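You operate a simulated robot arm through the tools that you are given. There is no shell and no other tool.

The job below is to be done with a simulated robot arm. You get a single attempt, and the scene is never put back.

Task
Slide the paper punch inside and close up the bureau.
Fine: small drawer shut, flap up, then both supports in.
Where things are to end (x, y in the base frame): paper punch within 35 mm of [440, -860].

Only the result counts: the job must be done as asked and must still hold three seconds after the hand-in. Knocking over, shifting, dropping, spilling or breaking anything else fails it.

Robot
A 6-joint arm with a two-finger parallel gripper, fixed in place. Base frame: the origin is on the floor under the middle of its stand, x ahead of it, y to its left, z up; the work surface is at about z = 758. Readings come in mm, degrees, newtons and seconds.
With the tool pointing down near the work surface it reaches from about 560 to 920 mm from the base axis. Its first joint turns from -149.0 to 149.0 degrees. Payload 3.43 kg.
The tool frame sits at the grasp point between the pads (the TCP): z along the fingers, y along the line on which they close. The tips reach 34 mm beyond it. The gripper opens to 128 mm. The fingers are 24 mm wide and 12 mm thick; the gripper's body (48 by 130 mm) begins 96 mm behind the TCP.
Orientation is that of the tool frame in the base frame, as [roll, pitch, yaw] about the fixed x, y, z axes, in that order (R = Rz(yaw) Ry(pitch) Rx(roll)). With the fingers straight down and closing along the base's y, the tool's x points along the base's -x, its y along +y and its z along -z.

Tools
- The arm moves only by the tool send_rows. Its arguments are lists of equal length, an entry for each row: "delta_pos": the shift along the base's x, y, z in mm, a list of three; "rot": the turn, a rotation vector about the base's x, y, z in degrees, a list of three; "fingers": the gripper command, from -1 (fully open) to 1 (shut), values between in proportion. In form: {"delta_pos": [[tx, ty, tz], ...], "rot": [[wx, wy, wz], ...], "fingers": [fingers, ...]}. A call has 1 to 20 rows; each row shifts and turns the commanded pose from where the row before left it. Each row takes 0.2 s and may step no farther than 50 mm and 8.6 degrees from the row before; otherwise, or with a gripper value out of range, the whole call is refused. A pose out of reach is approached as far as the arm can. The call stops where the force on the tool passes 70 N (or 10 N more than at its start, if that is more) or the arm is blocked; 0.2 s more then pass. Each finger travels about 108 mm/s and halts on what it meets, pressing with about 42 N; the grip force reading is that of the motor and also rises with nothing between the fingers. The clock runs only during rows and for 0.2 s after the last one: add rows that do not move to give the fingers time. It gives the time, the measured TCP pose, the force on the tool (base axes), the opening and the grip force at its end, in the units of the frame above (readings bear some noise), with the torque about the TCP (base axes, N m) and any sound that the robot's microphone picked up.
- Cameras (640 x 400 px; columns grow to the right, rows downward): "scene" is fixed at [51.3, -499.4, 1310.8]; the picture's right is [-0.12, -0.99, 0.00], its down [-0.78, 0.09, -0.62] and it looks along [0.61, -0.07, -0.79] (base axes); focal length 214 px, centre (320, 200). "wrist" rides on the gripper at [76, -11, -160] in the tool frame; the picture's right is [0.15, 0.99, 0.00], its down [-0.88, 0.13, -0.46] and it looks along [-0.45, 0.07, 0.89] (tool axes); focal length 234 px, centre (320, 200). There is no depth. A picture from a camera that has moved, and an enlarged one, comes with that camera's place and axes in the base frame and with its lens.
- camera(camera): a new picture of that camera. No time passes.
- raise_lower(by): slides the trunk up (or, below 0, down) by that many mm; the arm rides with it, the base frame stays. It gives what a move gives, with no picture.
- inspect(camera, box): a new picture of the part [left, top, right, bottom] of that camera's present view, enlarged. No time passes.
- close_job(): hands the job in; it is judged then, once.

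Places have to be worked out from the pictures, the camera data and where the tool is seen. Open the gripper and draw the arm clear of the work before you hand the job in, unless the task says otherwise.

The tools are called as name(argument=value, ...) on one line, values as JSON. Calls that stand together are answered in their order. send_rows: Moves the arm, as the interface text tells. Its arguments: {"type":"object","properties":{"delta_pos":{"type":"array"},"rot":{"type":"array"},"fingers":{"type":"array"}},"required":["delta_pos","rot","fingers"]} The other tools are called the same way: raise_lower (by) moves the trunk up or down; camera (camera) takes a picture; inspect (camera, box) takes an enlarged picture of a part of a camera's view; close_job () hands the job in.

At the start:

```text
time_s: 0.0
ee_pos: [268.5, -529.7, 1188.7]
tcp_rot: [-180.0, 0.0, 179.9]
ft_force: [-0.7, 0.7, -0.1]
ft_torque: [-0.01, 0.01, 0.01]
finger_gap: 127.7
grip_force: 0.0
trunk travel left (down, up): [-675.0, 35.0]
```

scene: 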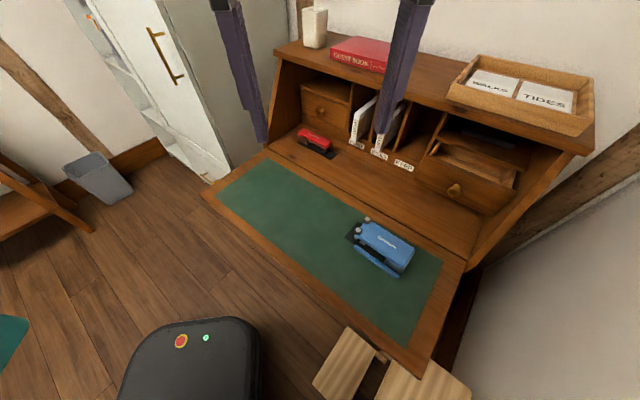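
wrist: 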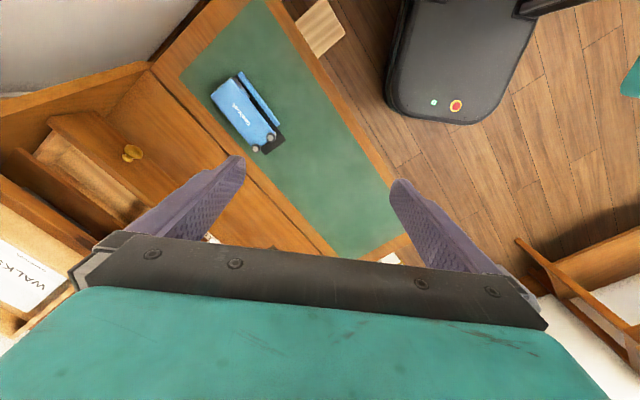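

I start with closer looks at the bureau, the punch, the drawer and the supports before moving anything.

inspect(camera="scene", box=[320, 120, 560, 270])

inspect(camera="scene", box=[300, 280, 500, 400])

inspect(camera="scene", box=[190, 40, 430, 200])

inspect(camera="wrist", box=[0, 0, 400, 270])

```text
2.67 times, centred on (440, 195) of scene
camera zoom: at [51.3, -499.4, 1310.8], right [-0.12, -0.99, 0.0], down [-0.78, 0.09, -0.62], along [0.61, -0.07, -0.79], focal length 572 px, centre (0, 213)
```

zoom: 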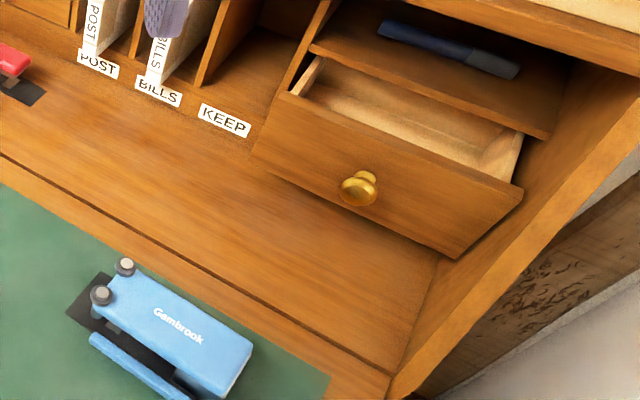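

```text
3.20 times, centred on (400, 340) of scene
camera zoom: at [51.3, -499.4, 1310.8], right [-0.12, -0.99, 0.0], down [-0.78, 0.09, -0.62], along [0.61, -0.07, -0.79], focal length 686 px, centre (64, -248)
```

zoom: 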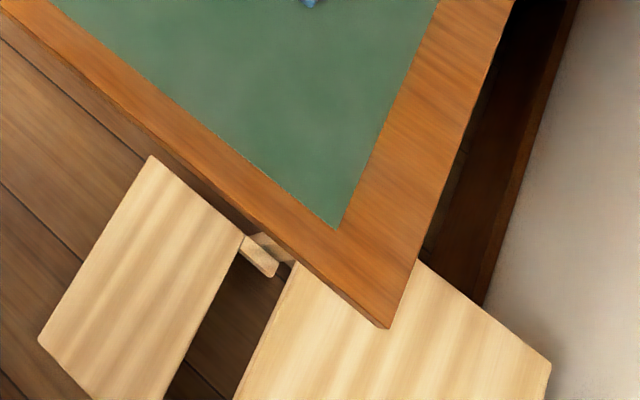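

```text
2.50 times, centred on (310, 120) of scene
camera zoom: at [51.3, -499.4, 1310.8], right [-0.12, -0.99, 0.0], down [-0.78, 0.09, -0.62], along [0.61, -0.07, -0.79], focal length 536 px, centre (345, 400)
```

zoom: 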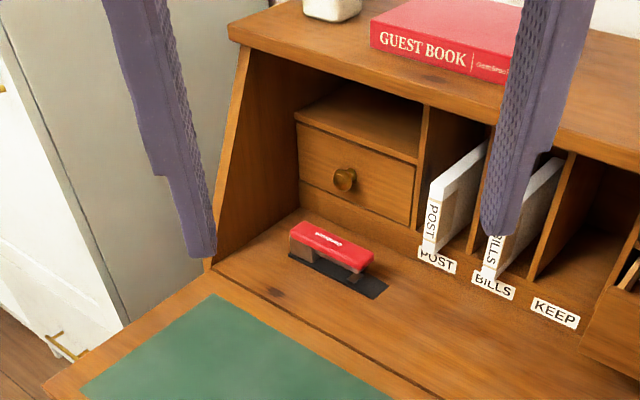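

```text
1.48 times, centred on (200, 135) of wrist
camera zoom: at [192.1, -542.2, 1348.6], right [-0.15, 0.99, 0.0], down [0.88, 0.13, 0.46], along [0.45, 0.07, -0.89], focal length 347 px, centre (498, 296)
```

zoom: 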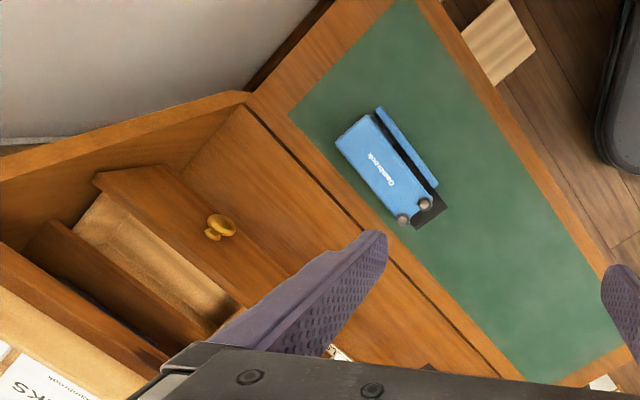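

The bureau sits at about 45° to the base axes. The flap is down, the punch is on it, and the right-hand small drawer stands open. I turn the gripper in place by -45° so it lines up with the bureau and gives a better wrist view.

send_rows(delta_pos=[[0, 0, 0], [0, 0, 0], [0, 0, 0], [0, 0, 0], [0, 0, 0], [0, 0, 0]], rot=[[0, 0, -7.5], [0, 0, -7.5], [0, 0, -7.5], [0, 0, -7.5], [0, 0, -7.5], [0, 0, -7.5]], fingers=[1, 1, 1, 1, 1, 1])

camera(camera="wrist")

camera(camera="scene")

```text
time_s: 1.4
ee_pos: [266.9, -531.4, 1189.9]
tcp_rot: [-179.6, 0.0, 137.1]
ft_force: [-12.4, -18.1, 0.9]
ft_torque: [3.19, -2.09, 1.92]
finger_gap: 0.0
grip_force: 32.7
trunk travel left (down, up): [-675.0, 35.0]
stopped in row 6: the force on the tool passed its limit at 103 N (the readings are from after the stop); the commanded pose is now the measured one
```

```text
taken
camera wrist: at [203.9, -488.3, 1348.6], right [0.57, 0.82, -0.01], down [0.74, -0.5, 0.46], along [0.37, -0.26, -0.89], focal length 234 px, centre (320, 200)
```

wrist: 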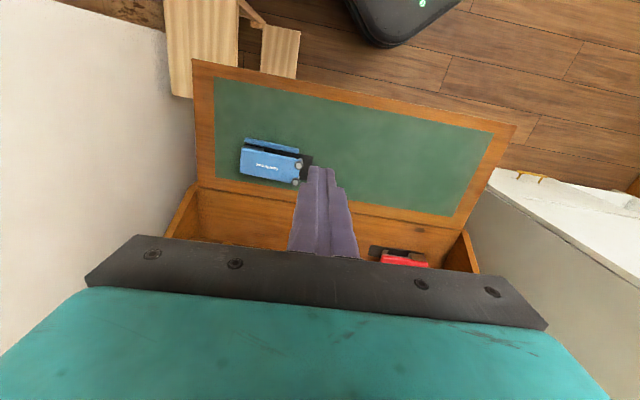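

```text
taken
```

scene: 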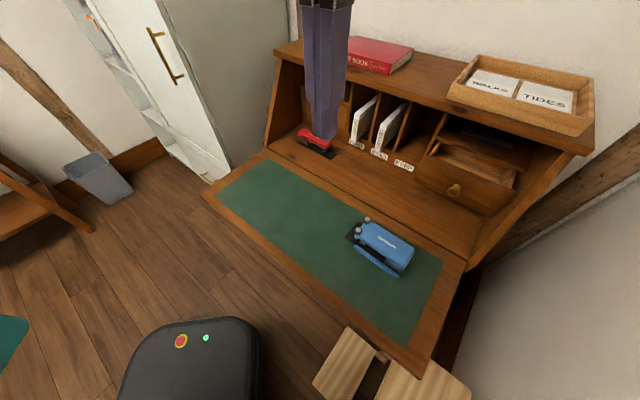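

The turn was stopped by contact. The force and torque put it about 170 mm above the TCP on the +y side of the gripper, out of both camera views. I rotate back a little and check that the force goes away.

send_rows(delta_pos=[[0, 0, 0], [0, 0, 0]], rot=[[0, 0, 6], [0, 0, 4]], fingers=[1, 1])

```text
time_s: 2.0
ee_pos: [268.2, -531.6, 1188.4]
tcp_rot: [-179.7, 0.0, 146.9]
ft_force: [-0.3, -0.4, 0.2]
ft_torque: [0.04, 0.03, -0.03]
finger_gap: 0.0
grip_force: 33.1
trunk travel left (down, up): [-675.0, 35.0]
```

The force is gone. The contact point lay on the line from the tool to the base, so I judge the wrist camera met the robot's own forearm. I lower the hand over the empty part of the flap, where the forearm should sit higher, then turn again in smaller steps.

send_rows(delta_pos=[[0, 0, -40], [0, 0, -40], [0, 0, -40], [0, 0, -40], [0, 0, 0], [0, 0, 0], [0, 0, 0], [0, 0, 0]], rot=[[0, 0, 0], [0, 0, 0], [0, 0, 0], [0, 0, 0], [0, 0, -3], [0, 0, -3], [0, 0, -3], [0, 0, -3]], fingers=[1, 1, 1, 1, 1, 1, 1, 1])

camera(camera="wrist")

camera(camera="scene")

```text
time_s: 3.9
ee_pos: [264.9, -531.5, 1028.9]
tcp_rot: [-179.6, -0.1, 134.8]
ft_force: [-0.3, 0.5, 0.2]
ft_torque: [0.01, 0.0, 0.03]
finger_gap: 0.0
grip_force: 33.0
trunk travel left (down, up): [-675.0, 35.0]
```

```text
taken
camera wrist: at [204.7, -485.7, 1188.3], right [0.6, 0.8, -0.01], down [0.72, -0.53, 0.46], along [0.36, -0.28, -0.89], focal length 234 px, centre (320, 200)
```

wrist: 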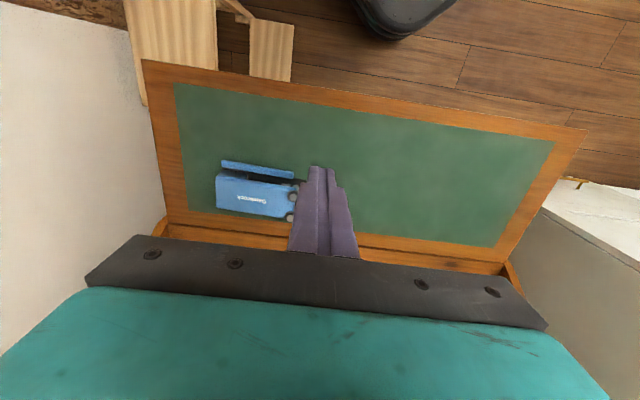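

```text
taken
```

scene: 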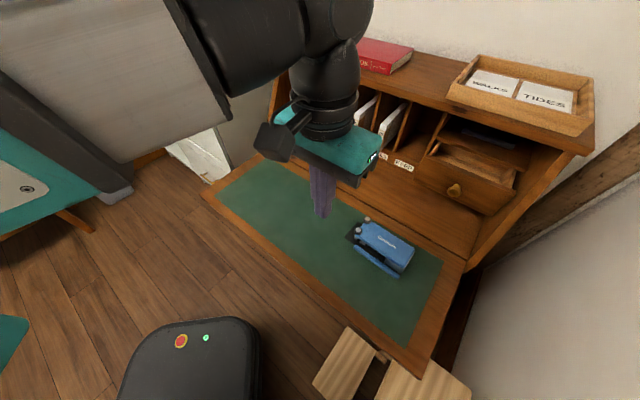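

With the hand lower, the turn is free. I look closely at the light-wood items at the flap's front and at the supports.

inspect(camera="wrist", box=[100, 0, 340, 150])

inspect(camera="wrist", box=[440, 80, 640, 205])

inspect(camera="scene", box=[340, 200, 440, 290])

```text
2.67 times, centred on (220, 75) of wrist
camera zoom: at [204.7, -485.7, 1188.3], right [0.6, 0.8, -0.01], down [0.72, -0.53, 0.46], along [0.36, -0.28, -0.89], focal length 624 px, centre (587, 533)
```

zoom: 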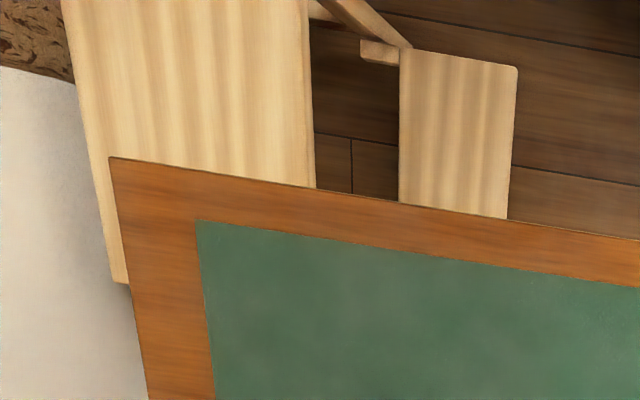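

```text
3.20 times, centred on (540, 142) of wrist
camera zoom: at [204.7, -485.7, 1188.3], right [0.6, 0.8, -0.01], down [0.72, -0.53, 0.46], along [0.36, -0.28, -0.89], focal length 749 px, centre (-384, 384)
```

zoom: 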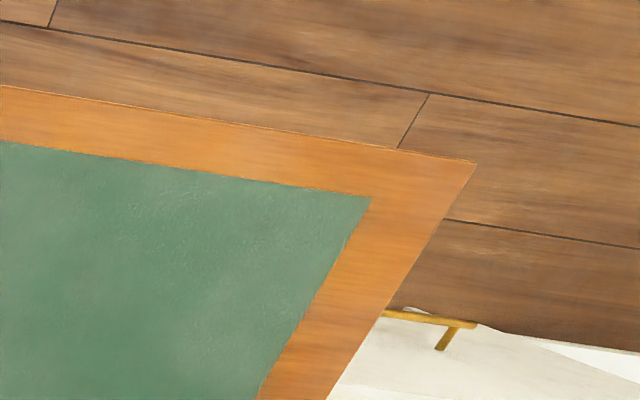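

```text
4.44 times, centred on (390, 245) of scene
camera zoom: at [51.3, -499.4, 1310.8], right [-0.12, -0.99, 0.0], down [-0.78, 0.09, -0.62], along [0.61, -0.07, -0.79], focal length 953 px, centre (9, 0)
```

zoom: 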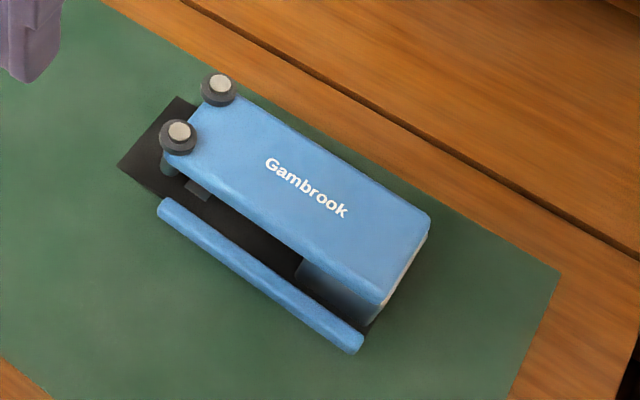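

The punch is about 178 mm long across the bureau, centred near (290, -686), so it needs to go about 229 mm deeper in. I tilt the hand to look into the bureau from the front and work out the drawer and interior heights.

send_rows(delta_pos=[[0, 0, 0], [0, 0, 0], [0, 0, 0], [0, 0, 0], [0, 0, 0]], rot=[[-5.66, -5.66, 0], [-5.66, -5.66, 0], [-5.66, -5.66, 0], [-5.66, -5.66, 0], [-5.66, -5.66, 0]], fingers=[1, 1, 1, 1, 1])

camera(camera="wrist")

camera(camera="scene")

```text
time_s: 5.0
ee_pos: [292.4, -620.6, 1038.2]
tcp_rot: [-179.8, 40.1, 134.8]
ft_force: [-0.2, 0.3, -1.1]
ft_torque: [0.0, 0.02, -0.01]
finger_gap: 0.0
grip_force: 33.2
out of reach, approached as far as the arm can: row 2, 3, 4, 5
trunk travel left (down, up): [-675.0, 35.0]
```

```text
taken
camera wrist: at [170.5, -514.4, 1111.5], right [0.62, 0.78, -0.1], down [0.36, -0.18, 0.92], along [0.69, -0.61, -0.39], focal length 234 px, centre (320, 200)
```

wrist: 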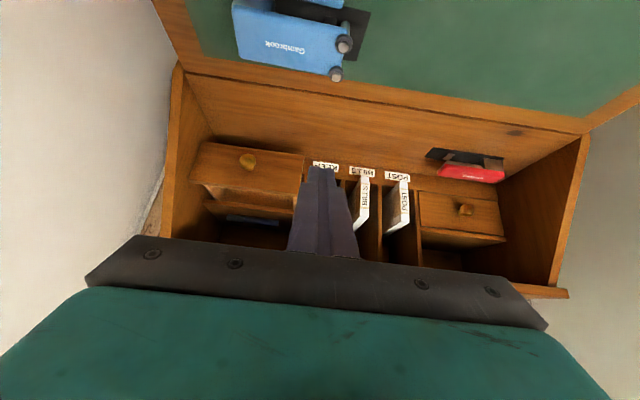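

```text
taken
```

scene: 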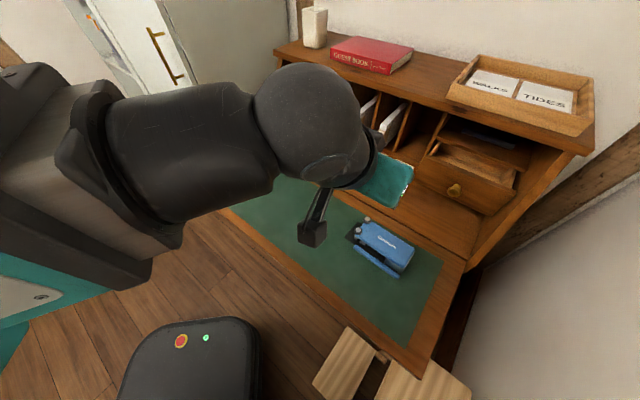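

The knob of the open drawer triangulates to about (380, -905, 870), with its front about 100 mm proud of the closed left drawer. I move closed fingertips to a spot in front of the knob, tool pitched about 30° below horizontal, staying above the punch.

send_rows(delta_pos=[[5.6, -33.6, -10], [5.6, -33.6, -20], [5.6, -33.6, -22], [5.6, -33.6, -25], [5.6, -33.6, -25], [5.6, -33.6, -25]], rot=[[0, 0, -7.5], [0, 0, -7.5], [-5.77, -3.33, 0], [-5.77, -3.33, 0], [-5.77, -3.33, 0], [0, 0, 0]], fingers=[1, 1, 1, 1, 1, 1])

camera(camera="wrist")

camera(camera="scene")

```text
time_s: 6.5
ee_pos: [321.9, -821.6, 912.5]
tcp_rot: [-179.7, 60.1, 119.7]
ft_force: [0.0, -0.2, 0.2]
ft_torque: [0.0, 0.0, -0.03]
finger_gap: 0.0
grip_force: 32.8
trunk travel left (down, up): [-675.0, 35.0]
```

```text
taken
camera wrist: at [224.8, -675.8, 926.7], right [0.82, 0.55, -0.13], down [0.14, 0.03, 0.99], along [0.55, -0.83, -0.05], focal length 234 px, centre (320, 200)
```

wrist: 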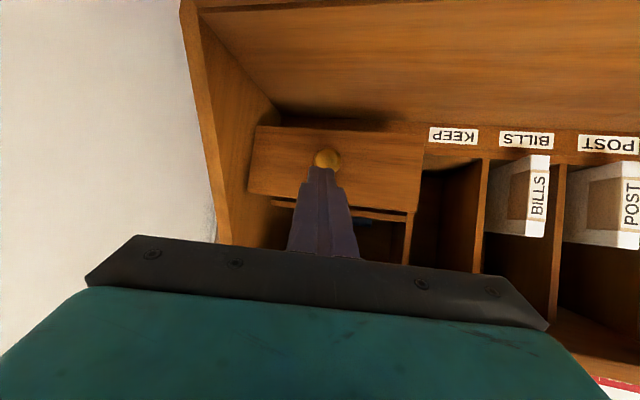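

```text
taken
```

scene: 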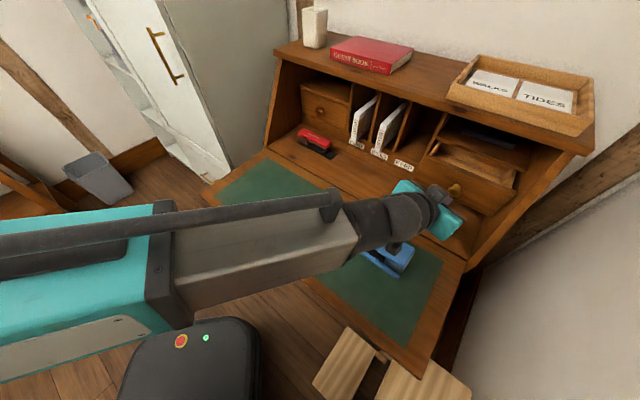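

The fingertips are just above and short of the knob, which I now place at about (389, -917, 857). I lower to knob height, move up to it, then look again.

send_rows(delta_pos=[[3, -10, -19], [3, -10, -18], [13, -15, 0], [14, -15, 0]], rot=[[0, 0, 0], [0, 0, 0], [0, 0, 0], [0, 0, 0]], fingers=[1, 1, 1, 1])

inspect(camera="wrist", box=[220, 80, 460, 230])

inspect(camera="scene", box=[360, 120, 560, 245])

```text
time_s: 7.5
ee_pos: [359.2, -872.5, 875.6]
tcp_rot: [-180.0, 60.0, 119.8]
ft_force: [-0.7, 0.0, -0.4]
ft_torque: [-0.02, -0.02, 0.02]
finger_gap: 0.0
grip_force: 32.8
trunk travel left (down, up): [-675.0, 35.0]
```

```text
2.67 times, centred on (340, 155) of wrist
camera zoom: at [262.1, -725.3, 889.9], right [0.82, 0.55, -0.13], down [0.14, 0.03, 0.99], along [0.55, -0.83, -0.05], focal length 624 px, centre (267, 320)
```

zoom: 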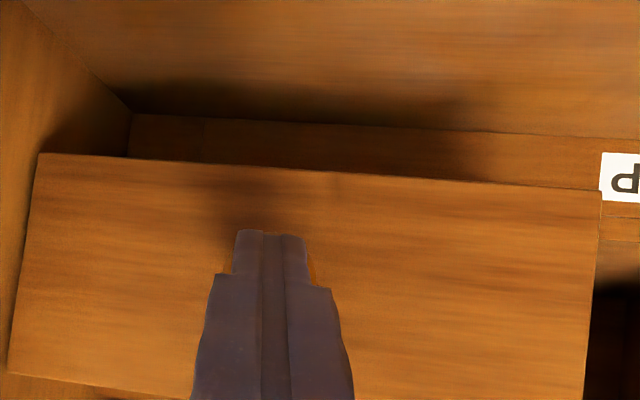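

```text
3.20 times, centred on (460, 182) of scene
camera zoom: at [51.3, -499.4, 1310.8], right [-0.12, -0.99, 0.0], down [-0.78, 0.09, -0.62], along [0.61, -0.07, -0.79], focal length 686 px, centre (-128, 256)
```

zoom: 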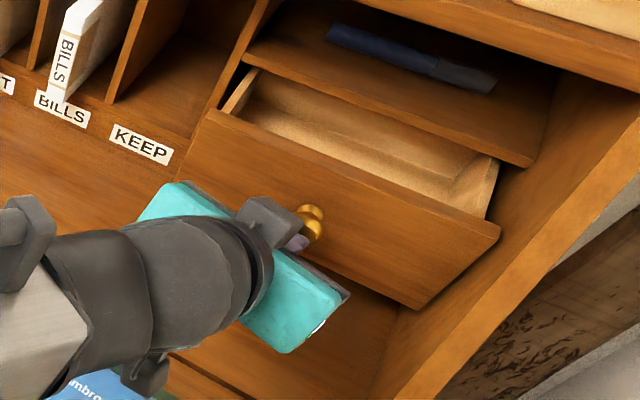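

The tip is lined up with the knob along the drawer's slide direction, about 10–15 mm short of it. I push along +u (into the bureau) in small steps.

send_rows(delta_pos=[[6, -7, 0], [6, -7, 0], [6.4, -6.4, 0], [6.4, -6.4, 0], [6.4, -6.4, 0], [6.4, -6.4, 0], [6.4, -6.4, 0], [6.4, -6.4, 0]], rot=[[0, 0, 0], [0, 0, 0], [0, 0, 0], [0, 0, 0], [0, 0, 0], [0, 0, 0], [0, 0, 0], [0, 0, 0]], fingers=[1, 1, 1, 1, 1, 1, 1, 1])

inspect(camera="scene", box=[360, 120, 560, 245])

```text
time_s: 9.2
ee_pos: [408.8, -921.8, 875.5]
tcp_rot: [-179.8, 60.1, 119.8]
ft_force: [-1.0, 1.1, -0.1]
ft_torque: [0.01, 0.02, -0.01]
finger_gap: 0.1
grip_force: 32.7
trunk travel left (down, up): [-675.0, 35.0]
```

```text
3.20 times, centred on (460, 182) of scene
camera zoom: at [51.3, -499.4, 1310.8], right [-0.12, -0.99, 0.0], down [-0.78, 0.09, -0.62], along [0.61, -0.07, -0.79], focal length 686 px, centre (-128, 256)
```

zoom: 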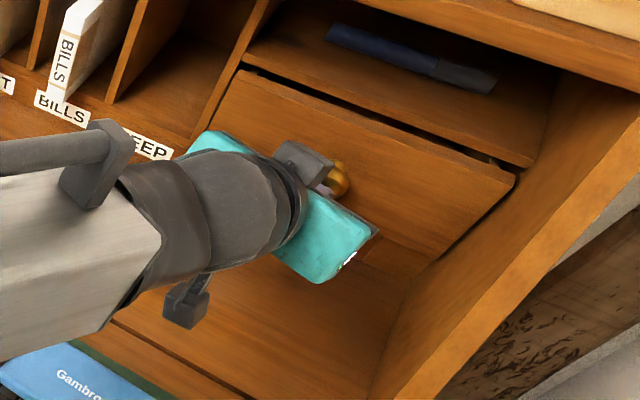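

The drawer has slid most of the way with almost no force. I keep pushing in 4 mm steps until it seats.

send_rows(delta_pos=[[3, -3, 0], [3, -3, 0], [3, -3, 0], [3, -3, 0], [3, -3, 0], [3, -3, 0], [3, -3, 0], [3, -3, 0], [3, -3, 0], [3, -3, 0]], rot=[[0, 0, 0], [0, 0, 0], [0, 0, 0], [0, 0, 0], [0, 0, 0], [0, 0, 0], [0, 0, 0], [0, 0, 0], [0, 0, 0], [0, 0, 0]], fingers=[1, 1, 1, 1, 1, 1, 1, 1, 1, 1])

inspect(camera="scene", box=[360, 120, 560, 245])

camera(camera="wrist")

```text
time_s: 11.0
ee_pos: [423.5, -937.8, 874.4]
tcp_rot: [-179.6, 59.5, 120.0]
ft_force: [-17.9, 27.9, 14.4]
ft_torque: [-0.13, -0.19, 0.27]
finger_gap: 0.0
grip_force: 32.7
trunk travel left (down, up): [-675.0, 35.0]
stopped in row 8: the force on the tool passed its limit at 77 N (the readings are from after the stop); the commanded pose is now the measured one
```

```text
3.20 times, centred on (460, 182) of scene
camera zoom: at [51.3, -499.4, 1310.8], right [-0.12, -0.99, 0.0], down [-0.78, 0.09, -0.62], along [0.61, -0.07, -0.79], focal length 686 px, centre (-128, 256)
```

zoom: 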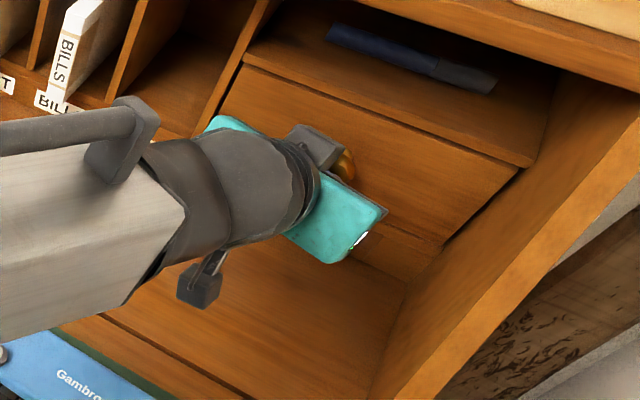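

```text
taken
camera wrist: at [327.1, -792.1, 890.0], right [0.82, 0.55, -0.13], down [0.14, 0.02, 0.99], along [0.55, -0.83, -0.06], focal length 234 px, centre (320, 200)
```

wrist: 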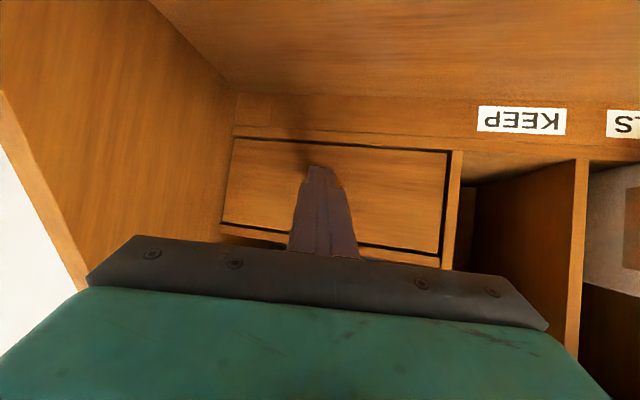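

The push stopped at 77 N with the drawer seated flush in its frame. I back away and bring the hand above the flap with less tilt, to measure the punch for the slide.

send_rows(delta_pos=[[-21.2, 21.2, 5], [-21.2, 21.2, 10], [-21.2, 21.2, 12], [-21.2, 21.2, 13], [-17.7, 31.8, 10], [-17.7, 31.8, 10], [-14.1, 28.3, 5], [-14.1, 28.3, 5], [-14.1, 28.3, 5], [-14.1, 28.3, 5], [-14.1, 28.3, 5]], rot=[[0, 0, 0], [0, 0, 0], [0, 0, 0], [0, 0, 0], [0, 0, 7.5], [0, 0, 7.5], [5.66, 5.66, 0], [5.66, 5.66, 0], [5.66, 5.66, 0], [5.66, 5.66, 0], [5.66, 5.66, 0]], fingers=[1, 1, 1, 1, 1, 1, 1, 1, 1, 1, 1])

camera(camera="wrist")

camera(camera="scene")

```text
time_s: 13.4
ee_pos: [237.6, -653.3, 954.9]
tcp_rot: [-179.7, 19.2, 134.9]
ft_force: [-0.5, -0.1, 0.5]
ft_torque: [0.0, 0.02, 0.01]
finger_gap: 0.0
grip_force: 33.1
trunk travel left (down, up): [-675.0, 35.0]
```

```text
taken
camera wrist: at [142.9, -574.3, 1080.6], right [0.6, 0.8, -0.05], down [0.58, -0.39, 0.72], along [0.55, -0.46, -0.69], focal length 234 px, centre (320, 200)
```

wrist: 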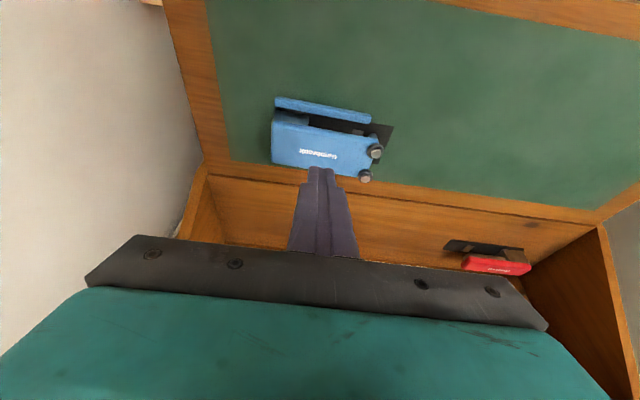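

```text
taken
```

scene: 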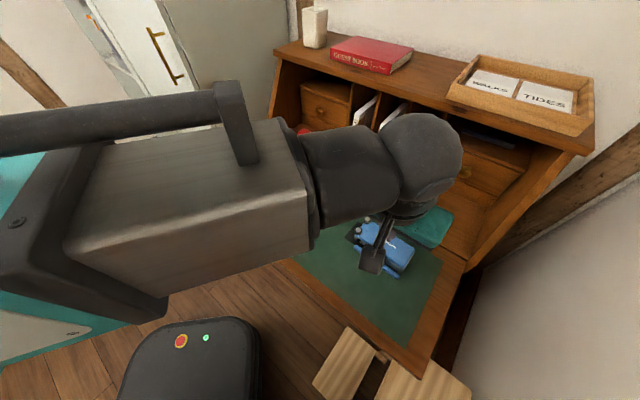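

The drawer stays shut and the punch is undisturbed. I zoom on the punch to fix its edges.

inspect(camera="wrist", box=[240, 70, 432, 190])

inspect(camera="scene", box=[420, 110, 580, 210])

```text
3.33 times, centred on (336, 130) of wrist
camera zoom: at [142.9, -574.3, 1080.6], right [0.6, 0.8, -0.05], down [0.58, -0.39, 0.72], along [0.55, -0.46, -0.69], focal length 781 px, centre (267, 433)
```

zoom: 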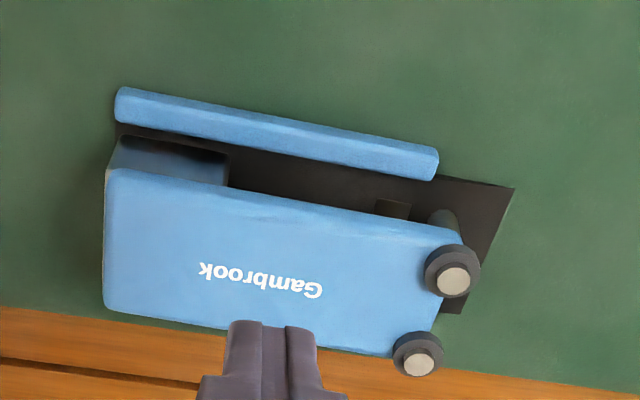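

```text
4.00 times, centred on (500, 160) of scene
camera zoom: at [51.3, -499.4, 1310.8], right [-0.12, -0.99, 0.0], down [-0.78, 0.09, -0.62], along [0.61, -0.07, -0.79], focal length 858 px, centre (-400, 360)
```

zoom: 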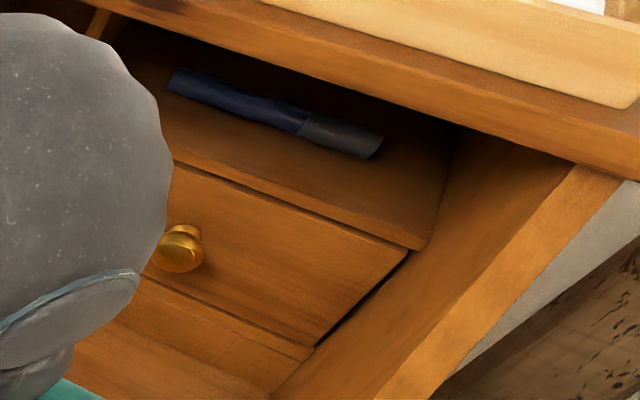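

The punch spans about u 643–733 and v -190…-365 in bureau axes, with its front bar straight and parallel to the hinge. I open the fingers to about 90 mm and come down behind the bar, so I can push it with two fingertips.

send_rows(delta_pos=[[-10, 7.8, 0], [-9.8, 7.8, -20], [0, 0, -35], [0, 0, -35], [0, 0, -35]], rot=[[0, 0, 0], [0, 0, 0], [0, 0, 0], [0, 0, 0], [0, 0, 0]], fingers=[-0.4, -0.4, -0.4, -0.4, -0.4])

camera(camera="wrist")

camera(camera="scene")

```text
time_s: 14.6
ee_pos: [219.1, -637.1, 830.3]
tcp_rot: [-179.7, 19.4, 135.0]
ft_force: [0.2, -0.4, 0.2]
ft_torque: [0.0, -0.01, 0.05]
finger_gap: 89.8
grip_force: 0.0
trunk travel left (down, up): [-675.0, 35.0]
```

```text
taken
camera wrist: at [123.5, -557.7, 955.7], right [0.6, 0.8, -0.05], down [0.57, -0.39, 0.72], along [0.55, -0.47, -0.69], focal length 234 px, centre (320, 200)
```

wrist: 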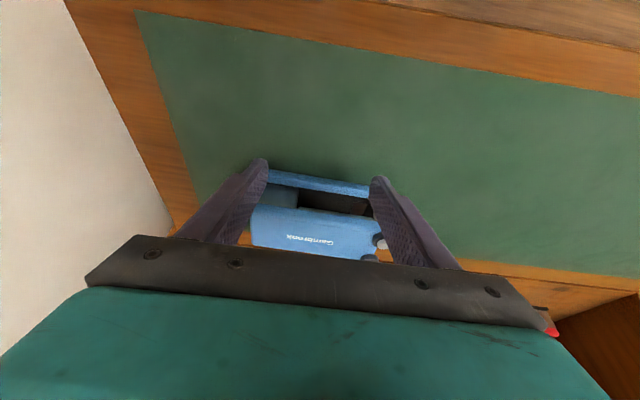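

```text
taken
```

scene: 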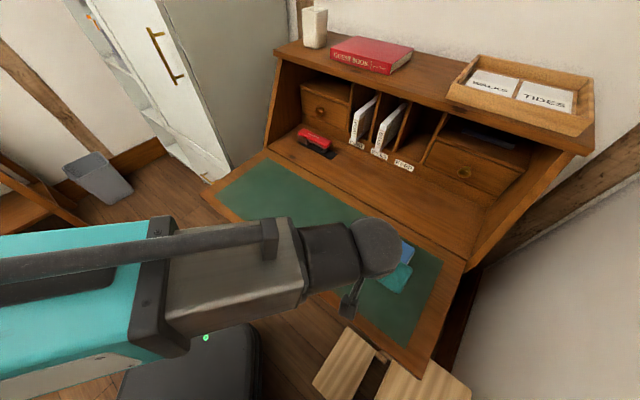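

Fingers straddle the bar nicely but are wide for it. I narrow the gap to about 72 mm, centre it on the bar, and lower until the tips are just above the flap surface.

send_rows(delta_pos=[[2, 3, -12], [2, 2, -10], [0, 0, -4], [0, 0, -3], [0, 0, -3]], rot=[[0, 0, 0], [0, 0, 0], [0, 0, 0], [0, 0, 0], [0, 0, 0]], fingers=[-0.125, -0.125, -0.125, -0.125, -0.125])

inspect(camera="wrist", box=[200, 120, 440, 270])

inspect(camera="scene", box=[300, 180, 500, 305])

```text
time_s: 15.8
ee_pos: [220.6, -632.5, 797.4]
tcp_rot: [-179.7, 19.4, 135.0]
ft_force: [-0.3, -0.5, -0.5]
ft_torque: [-0.01, -0.01, 0.01]
finger_gap: 72.2
grip_force: 0.1
trunk travel left (down, up): [-675.0, 35.0]
```

```text
2.67 times, centred on (320, 195) of wrist
camera zoom: at [124.9, -552.8, 922.5], right [0.6, 0.8, -0.05], down [0.57, -0.39, 0.72], along [0.55, -0.47, -0.69], focal length 624 px, centre (320, 213)
```

zoom: 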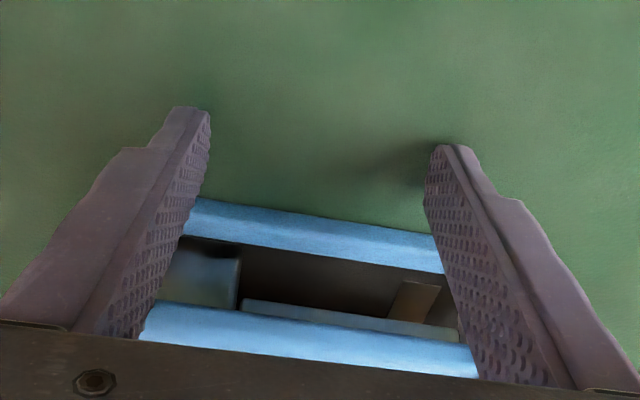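

```text
3.20 times, centred on (400, 242) of scene
camera zoom: at [51.3, -499.4, 1310.8], right [-0.12, -0.99, 0.0], down [-0.78, 0.09, -0.62], along [0.61, -0.07, -0.79], focal length 686 px, centre (64, 64)
```

zoom: 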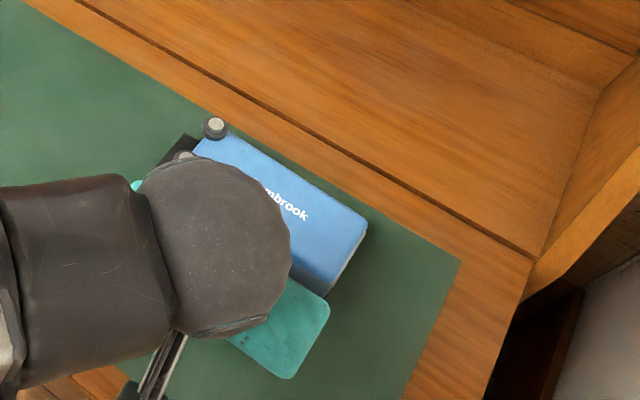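

Both tips sit just behind the bar with no contact on the flap. I start sliding the punch inward with gentle steps, drifting slightly in -v as needed.

send_rows(delta_pos=[[4.2, -4.2, 0], [4.2, -4.2, 0], [4.2, -4.2, 0], [3.9, -4.6, 0], [3.9, -4.6, 0], [5.2, -6.1, 0], [5.2, -6.1, 0], [5.2, -6.1, 0], [5.2, -6.1, 0], [5.2, -6.1, 0]], rot=[[0, 0, 0], [0, 0, 0], [0, 0, 0], [0, 0, 0], [0, 0, 0], [0, 0, 0], [0, 0, 0], [0, 0, 0], [0, 0, 0], [0, 0, 0]], fingers=[-0.125, -0.125, -0.125, -0.125, -0.125, -0.125, -0.125, -0.125, -0.125, -0.125])

inspect(camera="wrist", box=[160, 100, 480, 300])

inspect(camera="scene", box=[300, 160, 500, 285])

```text
time_s: 18.0
ee_pos: [268.0, -684.5, 797.6]
tcp_rot: [-179.7, 19.3, 135.0]
ft_force: [-4.2, 4.6, 2.3]
ft_torque: [0.0, 0.14, -0.1]
finger_gap: 72.2
grip_force: 0.2
trunk travel left (down, up): [-675.0, 35.0]
```

```text
2.00 times, centred on (320, 200) of wrist
camera zoom: at [171.9, -604.3, 923.3], right [0.6, 0.8, -0.05], down [0.57, -0.39, 0.72], along [0.55, -0.47, -0.69], focal length 468 px, centre (320, 200)
```

zoom: 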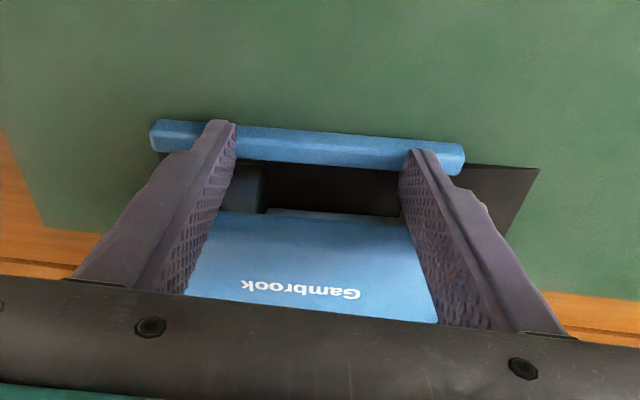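

```text
3.20 times, centred on (400, 222) of scene
camera zoom: at [51.3, -499.4, 1310.8], right [-0.12, -0.99, 0.0], down [-0.78, 0.09, -0.62], along [0.61, -0.07, -0.79], focal length 686 px, centre (64, 128)
```

zoom: 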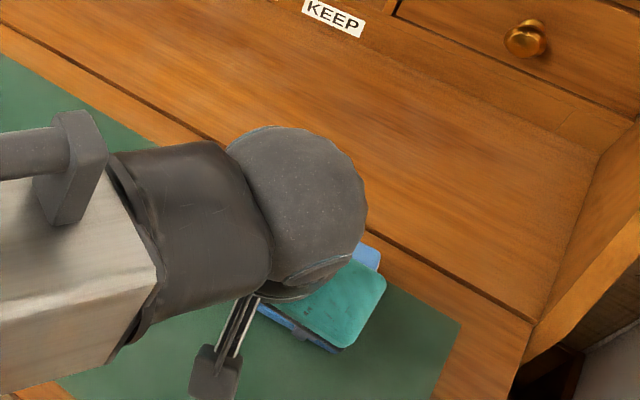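

The reading shows about 6 N of push, but the tips seem to overlap the bar rather than sit behind it. I zoom in on both tips before going on.

inspect(camera="wrist", box=[225, 145, 305, 195])

inspect(camera="wrist", box=[340, 155, 420, 205])

```text
8.00 times, centred on (265, 170) of wrist
camera zoom: at [171.9, -604.3, 923.3], right [0.6, 0.8, -0.05], down [0.57, -0.39, 0.72], along [0.55, -0.47, -0.69], focal length 1873 px, centre (760, 440)
```

zoom: 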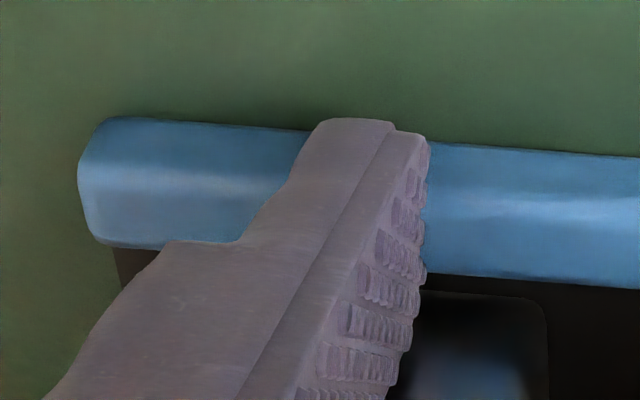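

```text
8.00 times, centred on (380, 180) of wrist
camera zoom: at [171.9, -604.3, 923.3], right [0.6, 0.8, -0.05], down [0.57, -0.39, 0.72], along [0.55, -0.47, -0.69], focal length 1873 px, centre (-160, 360)
```

zoom: 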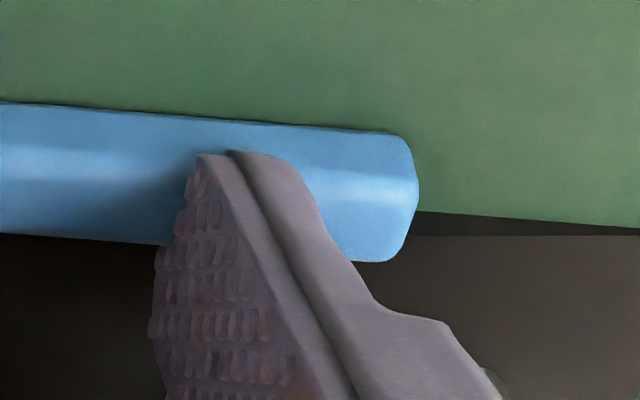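

The fingertips have ridden over the bar, so the bar and flap top are lower than I assumed: re-triangulating the flap corner gives z about 745–750. I lift off, back out behind the bar, and feel for the real surface height with light downward steps.

send_rows(delta_pos=[[-3, 3, 0], [-2, 2, 8], [0, 0, 25], [-20, 20, 0], [-20, 20, 0], [-10, 10, 0], [0, 0, -20], [0, 0, -8]], rot=[[0, 0, 0], [0, 0, 0], [0, 0, 0], [0, 0, 0], [0, 0, 0], [0, 0, 0], [0, 0, 0], [0, 0, 0]], fingers=[-0.125, -0.125, -0.125, -0.125, -0.125, -0.125, -0.125, -0.125])

inspect(camera="wrist", box=[160, 100, 480, 300])

```text
time_s: 19.8
ee_pos: [211.8, -630.8, 803.0]
tcp_rot: [-179.7, 19.3, 135.0]
ft_force: [0.5, -0.5, 0.3]
ft_torque: [-0.01, 0.0, 0.0]
finger_gap: 71.9
grip_force: 0.1
trunk travel left (down, up): [-675.0, 35.0]
```

```text
2.00 times, centred on (320, 200) of wrist
camera zoom: at [116.4, -550.5, 928.7], right [0.6, 0.8, -0.05], down [0.57, -0.39, 0.72], along [0.55, -0.47, -0.69], focal length 468 px, centre (320, 200)
```

zoom: 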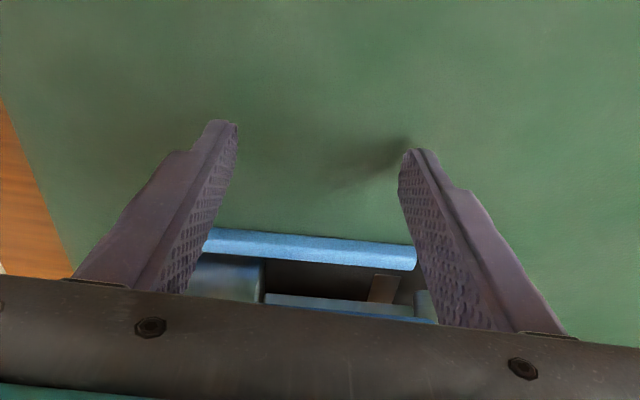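

I am clear behind the bar now. I lower in 2 mm steps to find the flap surface.

send_rows(delta_pos=[[0, 0, -3], [0, 0, -3], [0, 0, -2], [0, 0, -2], [0, 0, -2]], rot=[[0, 0, 0], [0, 0, 0], [0, 0, 0], [0, 0, 0], [0, 0, 0]], fingers=[-0.125, -0.125, -0.125, -0.125, -0.125])

```text
time_s: 21.0
ee_pos: [211.8, -628.8, 794.5]
tcp_rot: [-179.6, 19.8, 134.9]
ft_force: [-3.0, 2.6, 43.1]
ft_torque: [1.23, -1.01, 0.73]
finger_gap: 71.8
grip_force: 0.0
trunk travel left (down, up): [-675.0, 35.0]
```

The flap surface is confirmed at z about 759: contact at TCP 795.5 with 36 mm of tip below it. So the bar is only a few millimetres high and the sloped tips slid over it. I raise the hand to study the punch body and choose a better face to push.

send_rows(delta_pos=[[0, 0, 10], [0, 0, 30], [-14, 14, 30], [-14, 14, 30], [0, 0, 0]], rot=[[0, 0, 0], [0, 0, 0], [0, 0, 0], [0, 0, 0], [0, 0, 0]], fingers=[-0.8, -0.8, -0.8, -0.8, -0.8])

inspect(camera="wrist", box=[216, 120, 424, 250])

camera(camera="wrist")

```text
time_s: 22.2
ee_pos: [184.9, -602.3, 892.0]
tcp_rot: [-179.7, 19.3, 135.0]
ft_force: [0.5, 0.1, -0.7]
ft_torque: [0.04, 0.01, 0.0]
finger_gap: 115.3
grip_force: 0.0
trunk travel left (down, up): [-675.0, 35.0]
```

```text
3.08 times, centred on (320, 185) of wrist
camera zoom: at [88.9, -522.5, 1017.2], right [0.6, 0.8, -0.05], down [0.57, -0.39, 0.72], along [0.55, -0.46, -0.69], focal length 720 px, centre (320, 246)
```

zoom: 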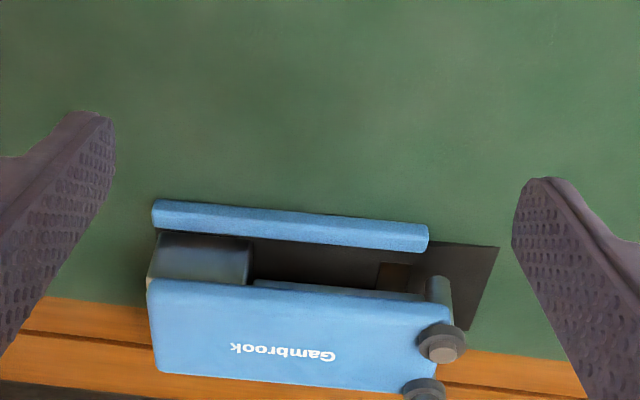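

```text
taken
camera wrist: at [88.9, -522.5, 1017.2], right [0.6, 0.8, -0.05], down [0.57, -0.39, 0.72], along [0.55, -0.46, -0.69], focal length 234 px, centre (320, 200)
```

wrist: 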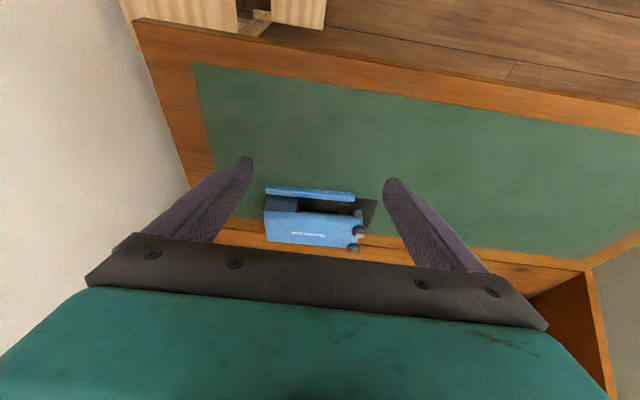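

From this view the handle's near edge is straight, with the block and post just below it, so that makes a good pushing face. I narrow the fingers to about 50 mm, centre them on the handle, and come down to a height that clears the low bar but meets the handle edge.

send_rows(delta_pos=[[19, -10.5, 0], [19, -10.5, 0], [19, -10.5, -20], [18.9, -10.5, -20], [0, 0, -22], [0, 0, -22]], rot=[[0, 0, 0], [0, 0, 0], [0, 0, 0], [0, 0, 0], [0, 0, 0], [0, 0, 0]], fingers=[0.219, 0.219, 0.219, 0.219, 0.219, 0.219])

inspect(camera="wrist", box=[160, 100, 480, 300])

```text
time_s: 23.6
ee_pos: [260.6, -643.3, 806.7]
tcp_rot: [-179.7, 19.3, 135.1]
ft_force: [0.5, -0.5, -0.1]
ft_torque: [0.03, -0.01, 0.0]
finger_gap: 50.1
grip_force: 0.1
trunk travel left (down, up): [-675.0, 35.0]
```

```text
2.00 times, centred on (320, 200) of wrist
camera zoom: at [165.3, -563.2, 932.5], right [0.6, 0.8, -0.05], down [0.57, -0.39, 0.72], along [0.55, -0.47, -0.69], focal length 468 px, centre (320, 200)
```

zoom: 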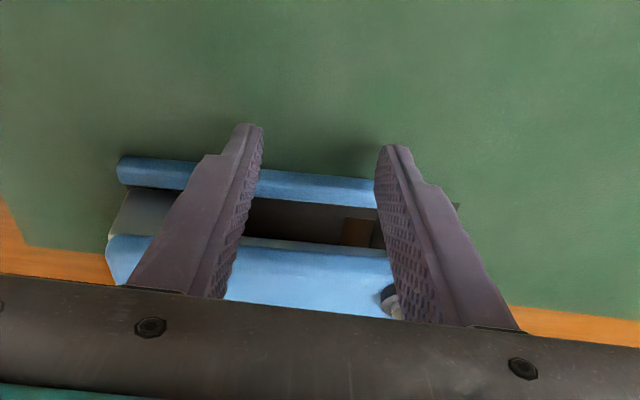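

The fingers are over the bar and in line with the handle edge. I advance about 45 mm and check that the punch moves squarely.

send_rows(delta_pos=[[5, -5, 0], [5, -5, 0], [5, -5, 0], [5, -5, 0], [4, -4.3, 0], [4, -4.3, 0], [4, -4.3, 0]], rot=[[0, 0, 0], [0, 0, 0], [0, 0, 0], [0, 0, 0], [0, 0, 0], [0, 0, 0], [0, 0, 0]], fingers=[0.219, 0.219, 0.219, 0.219, 0.219, 0.219, 0.219])

inspect(camera="wrist", box=[160, 100, 480, 300])

inspect(camera="scene", box=[300, 160, 500, 285])

```text
time_s: 25.2
ee_pos: [292.6, -676.4, 806.1]
tcp_rot: [-179.8, 19.2, 135.0]
ft_force: [-2.9, 1.9, -2.1]
ft_torque: [0.09, 0.0, -0.08]
finger_gap: 50.1
grip_force: 0.1
trunk travel left (down, up): [-675.0, 35.0]
```

```text
2.00 times, centred on (320, 200) of wrist
camera zoom: at [196.6, -596.7, 931.9], right [0.6, 0.8, -0.05], down [0.57, -0.39, 0.72], along [0.55, -0.47, -0.69], focal length 468 px, centre (320, 200)
```

zoom: 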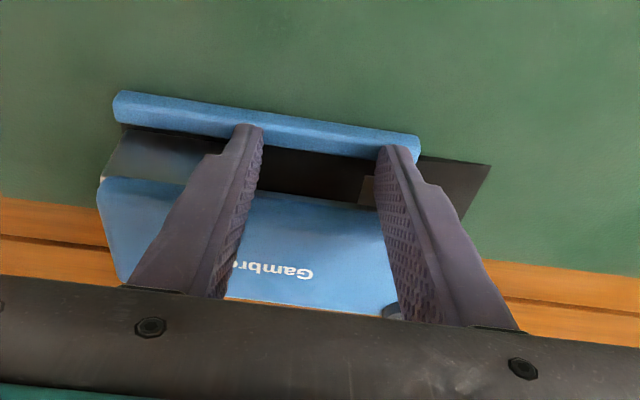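

```text
3.20 times, centred on (400, 222) of scene
camera zoom: at [51.3, -499.4, 1310.8], right [-0.12, -0.99, 0.0], down [-0.78, 0.09, -0.62], along [0.61, -0.07, -0.79], focal length 686 px, centre (64, 128)
```

zoom: 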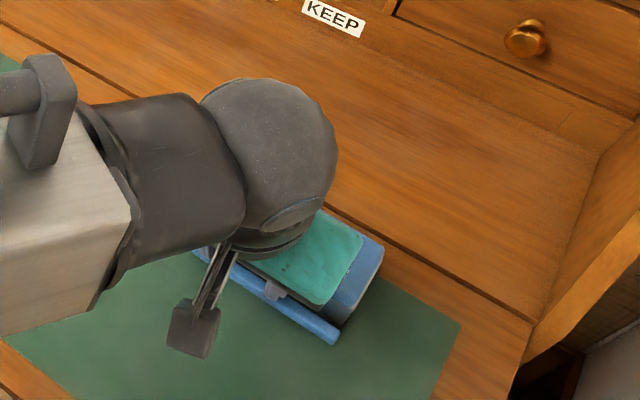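

The two-finger contact squared the punch up again and it slides with only about 3 N. It now has about 190 mm to go, so I continue in stages.

send_rows(delta_pos=[[5.15, -6.16, 0], [5.15, -6.16, 0], [5.15, -6.16, 0], [5.15, -6.16, 0], [5.15, -6.16, 0], [5.15, -6.16, 0], [5.15, -6.16, 0], [5.15, -6.16, 0]], rot=[[0, 0, 0], [0, 0, 0], [0, 0, 0], [0, 0, 0], [0, 0, 0], [0, 0, 0], [0, 0, 0], [0, 0, 0]], fingers=[0.219, 0.219, 0.219, 0.219, 0.219, 0.219, 0.219, 0.219])

inspect(camera="wrist", box=[160, 100, 480, 300])

inspect(camera="scene", box=[320, 140, 520, 265])

```text
time_s: 27.0
ee_pos: [332.2, -724.9, 805.7]
tcp_rot: [-179.7, 19.3, 135.0]
ft_force: [-1.9, 1.3, -1.7]
ft_torque: [0.1, 0.02, -0.06]
finger_gap: 50.6
grip_force: 1.0
trunk travel left (down, up): [-675.0, 35.0]
```

```text
2.00 times, centred on (320, 200) of wrist
camera zoom: at [238.0, -645.4, 932.0], right [0.6, 0.8, -0.05], down [0.57, -0.39, 0.72], along [0.55, -0.47, -0.69], focal length 468 px, centre (320, 200)
```

zoom: 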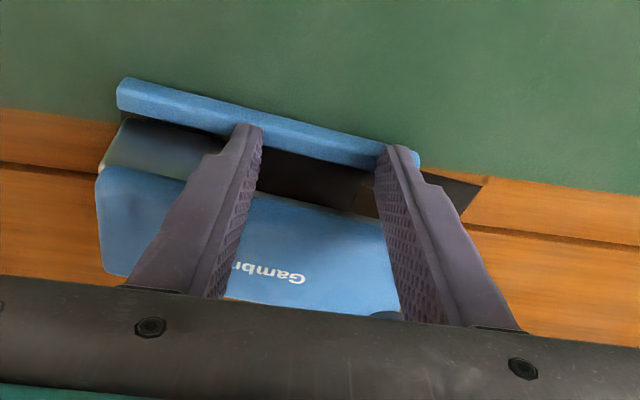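

```text
3.20 times, centred on (420, 202) of scene
camera zoom: at [51.3, -499.4, 1310.8], right [-0.12, -0.99, 0.0], down [-0.78, 0.09, -0.62], along [0.61, -0.07, -0.79], focal length 686 px, centre (0, 192)
```

zoom: 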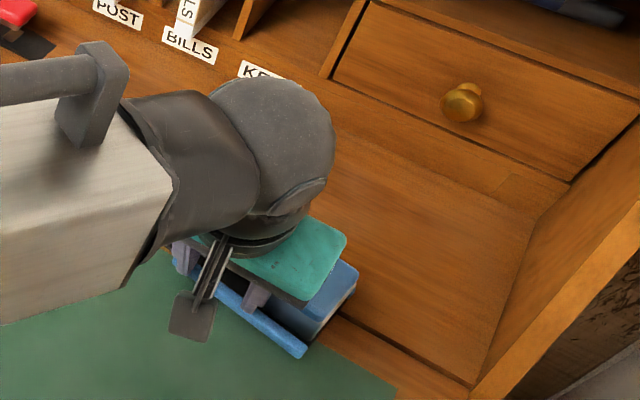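

The punch has crossed the hinge line smoothly but turned about 6°, with its -v end lagging. I turn the hand by +6° while pushing to square it; the centre has about 124 mm left to go.

send_rows(delta_pos=[[5.2, -6.12, 0], [5.2, -6.12, 0], [5.2, -6.12, 0], [5.2, -6.12, 0], [5.2, -6.12, 0], [5.2, -6.12, 0]], rot=[[0, 0, 2], [0, 0, 2], [0, 0, 2], [0, 0, 2], [0, 0, 0], [0, 0, 0]], fingers=[0.219, 0.219, 0.219, 0.219, 0.219, 0.219])

inspect(camera="wrist", box=[160, 100, 480, 300])

inspect(camera="scene", box=[320, 120, 520, 245])

```text
time_s: 28.4
ee_pos: [366.4, -760.8, 806.1]
tcp_rot: [-179.7, 19.4, 143.0]
ft_force: [-0.8, 1.8, -1.1]
ft_torque: [0.1, 0.0, -0.05]
finger_gap: 49.4
grip_force: 0.1
trunk travel left (down, up): [-675.0, 35.0]
```

```text
2.00 times, centred on (320, 200) of wrist
camera zoom: at [260.4, -695.2, 931.5], right [0.49, 0.87, -0.05], down [0.62, -0.3, 0.72], along [0.61, -0.38, -0.69], focal length 468 px, centre (320, 200)
```

zoom: 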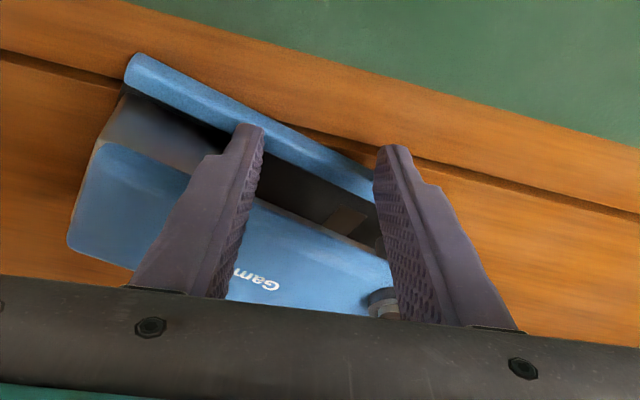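

```text
3.20 times, centred on (420, 182) of scene
camera zoom: at [51.3, -499.4, 1310.8], right [-0.12, -0.99, 0.0], down [-0.78, 0.09, -0.62], along [0.61, -0.07, -0.79], focal length 686 px, centre (0, 256)
```

zoom: 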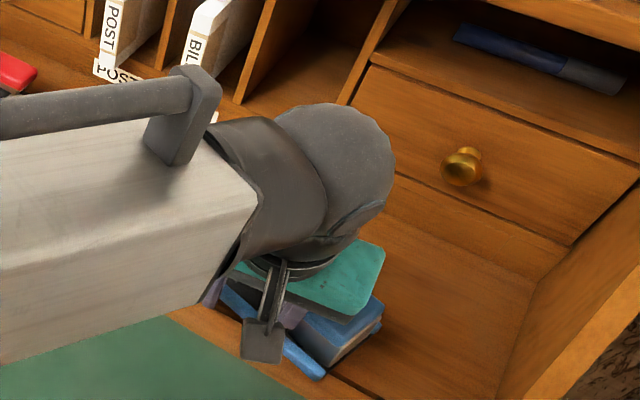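

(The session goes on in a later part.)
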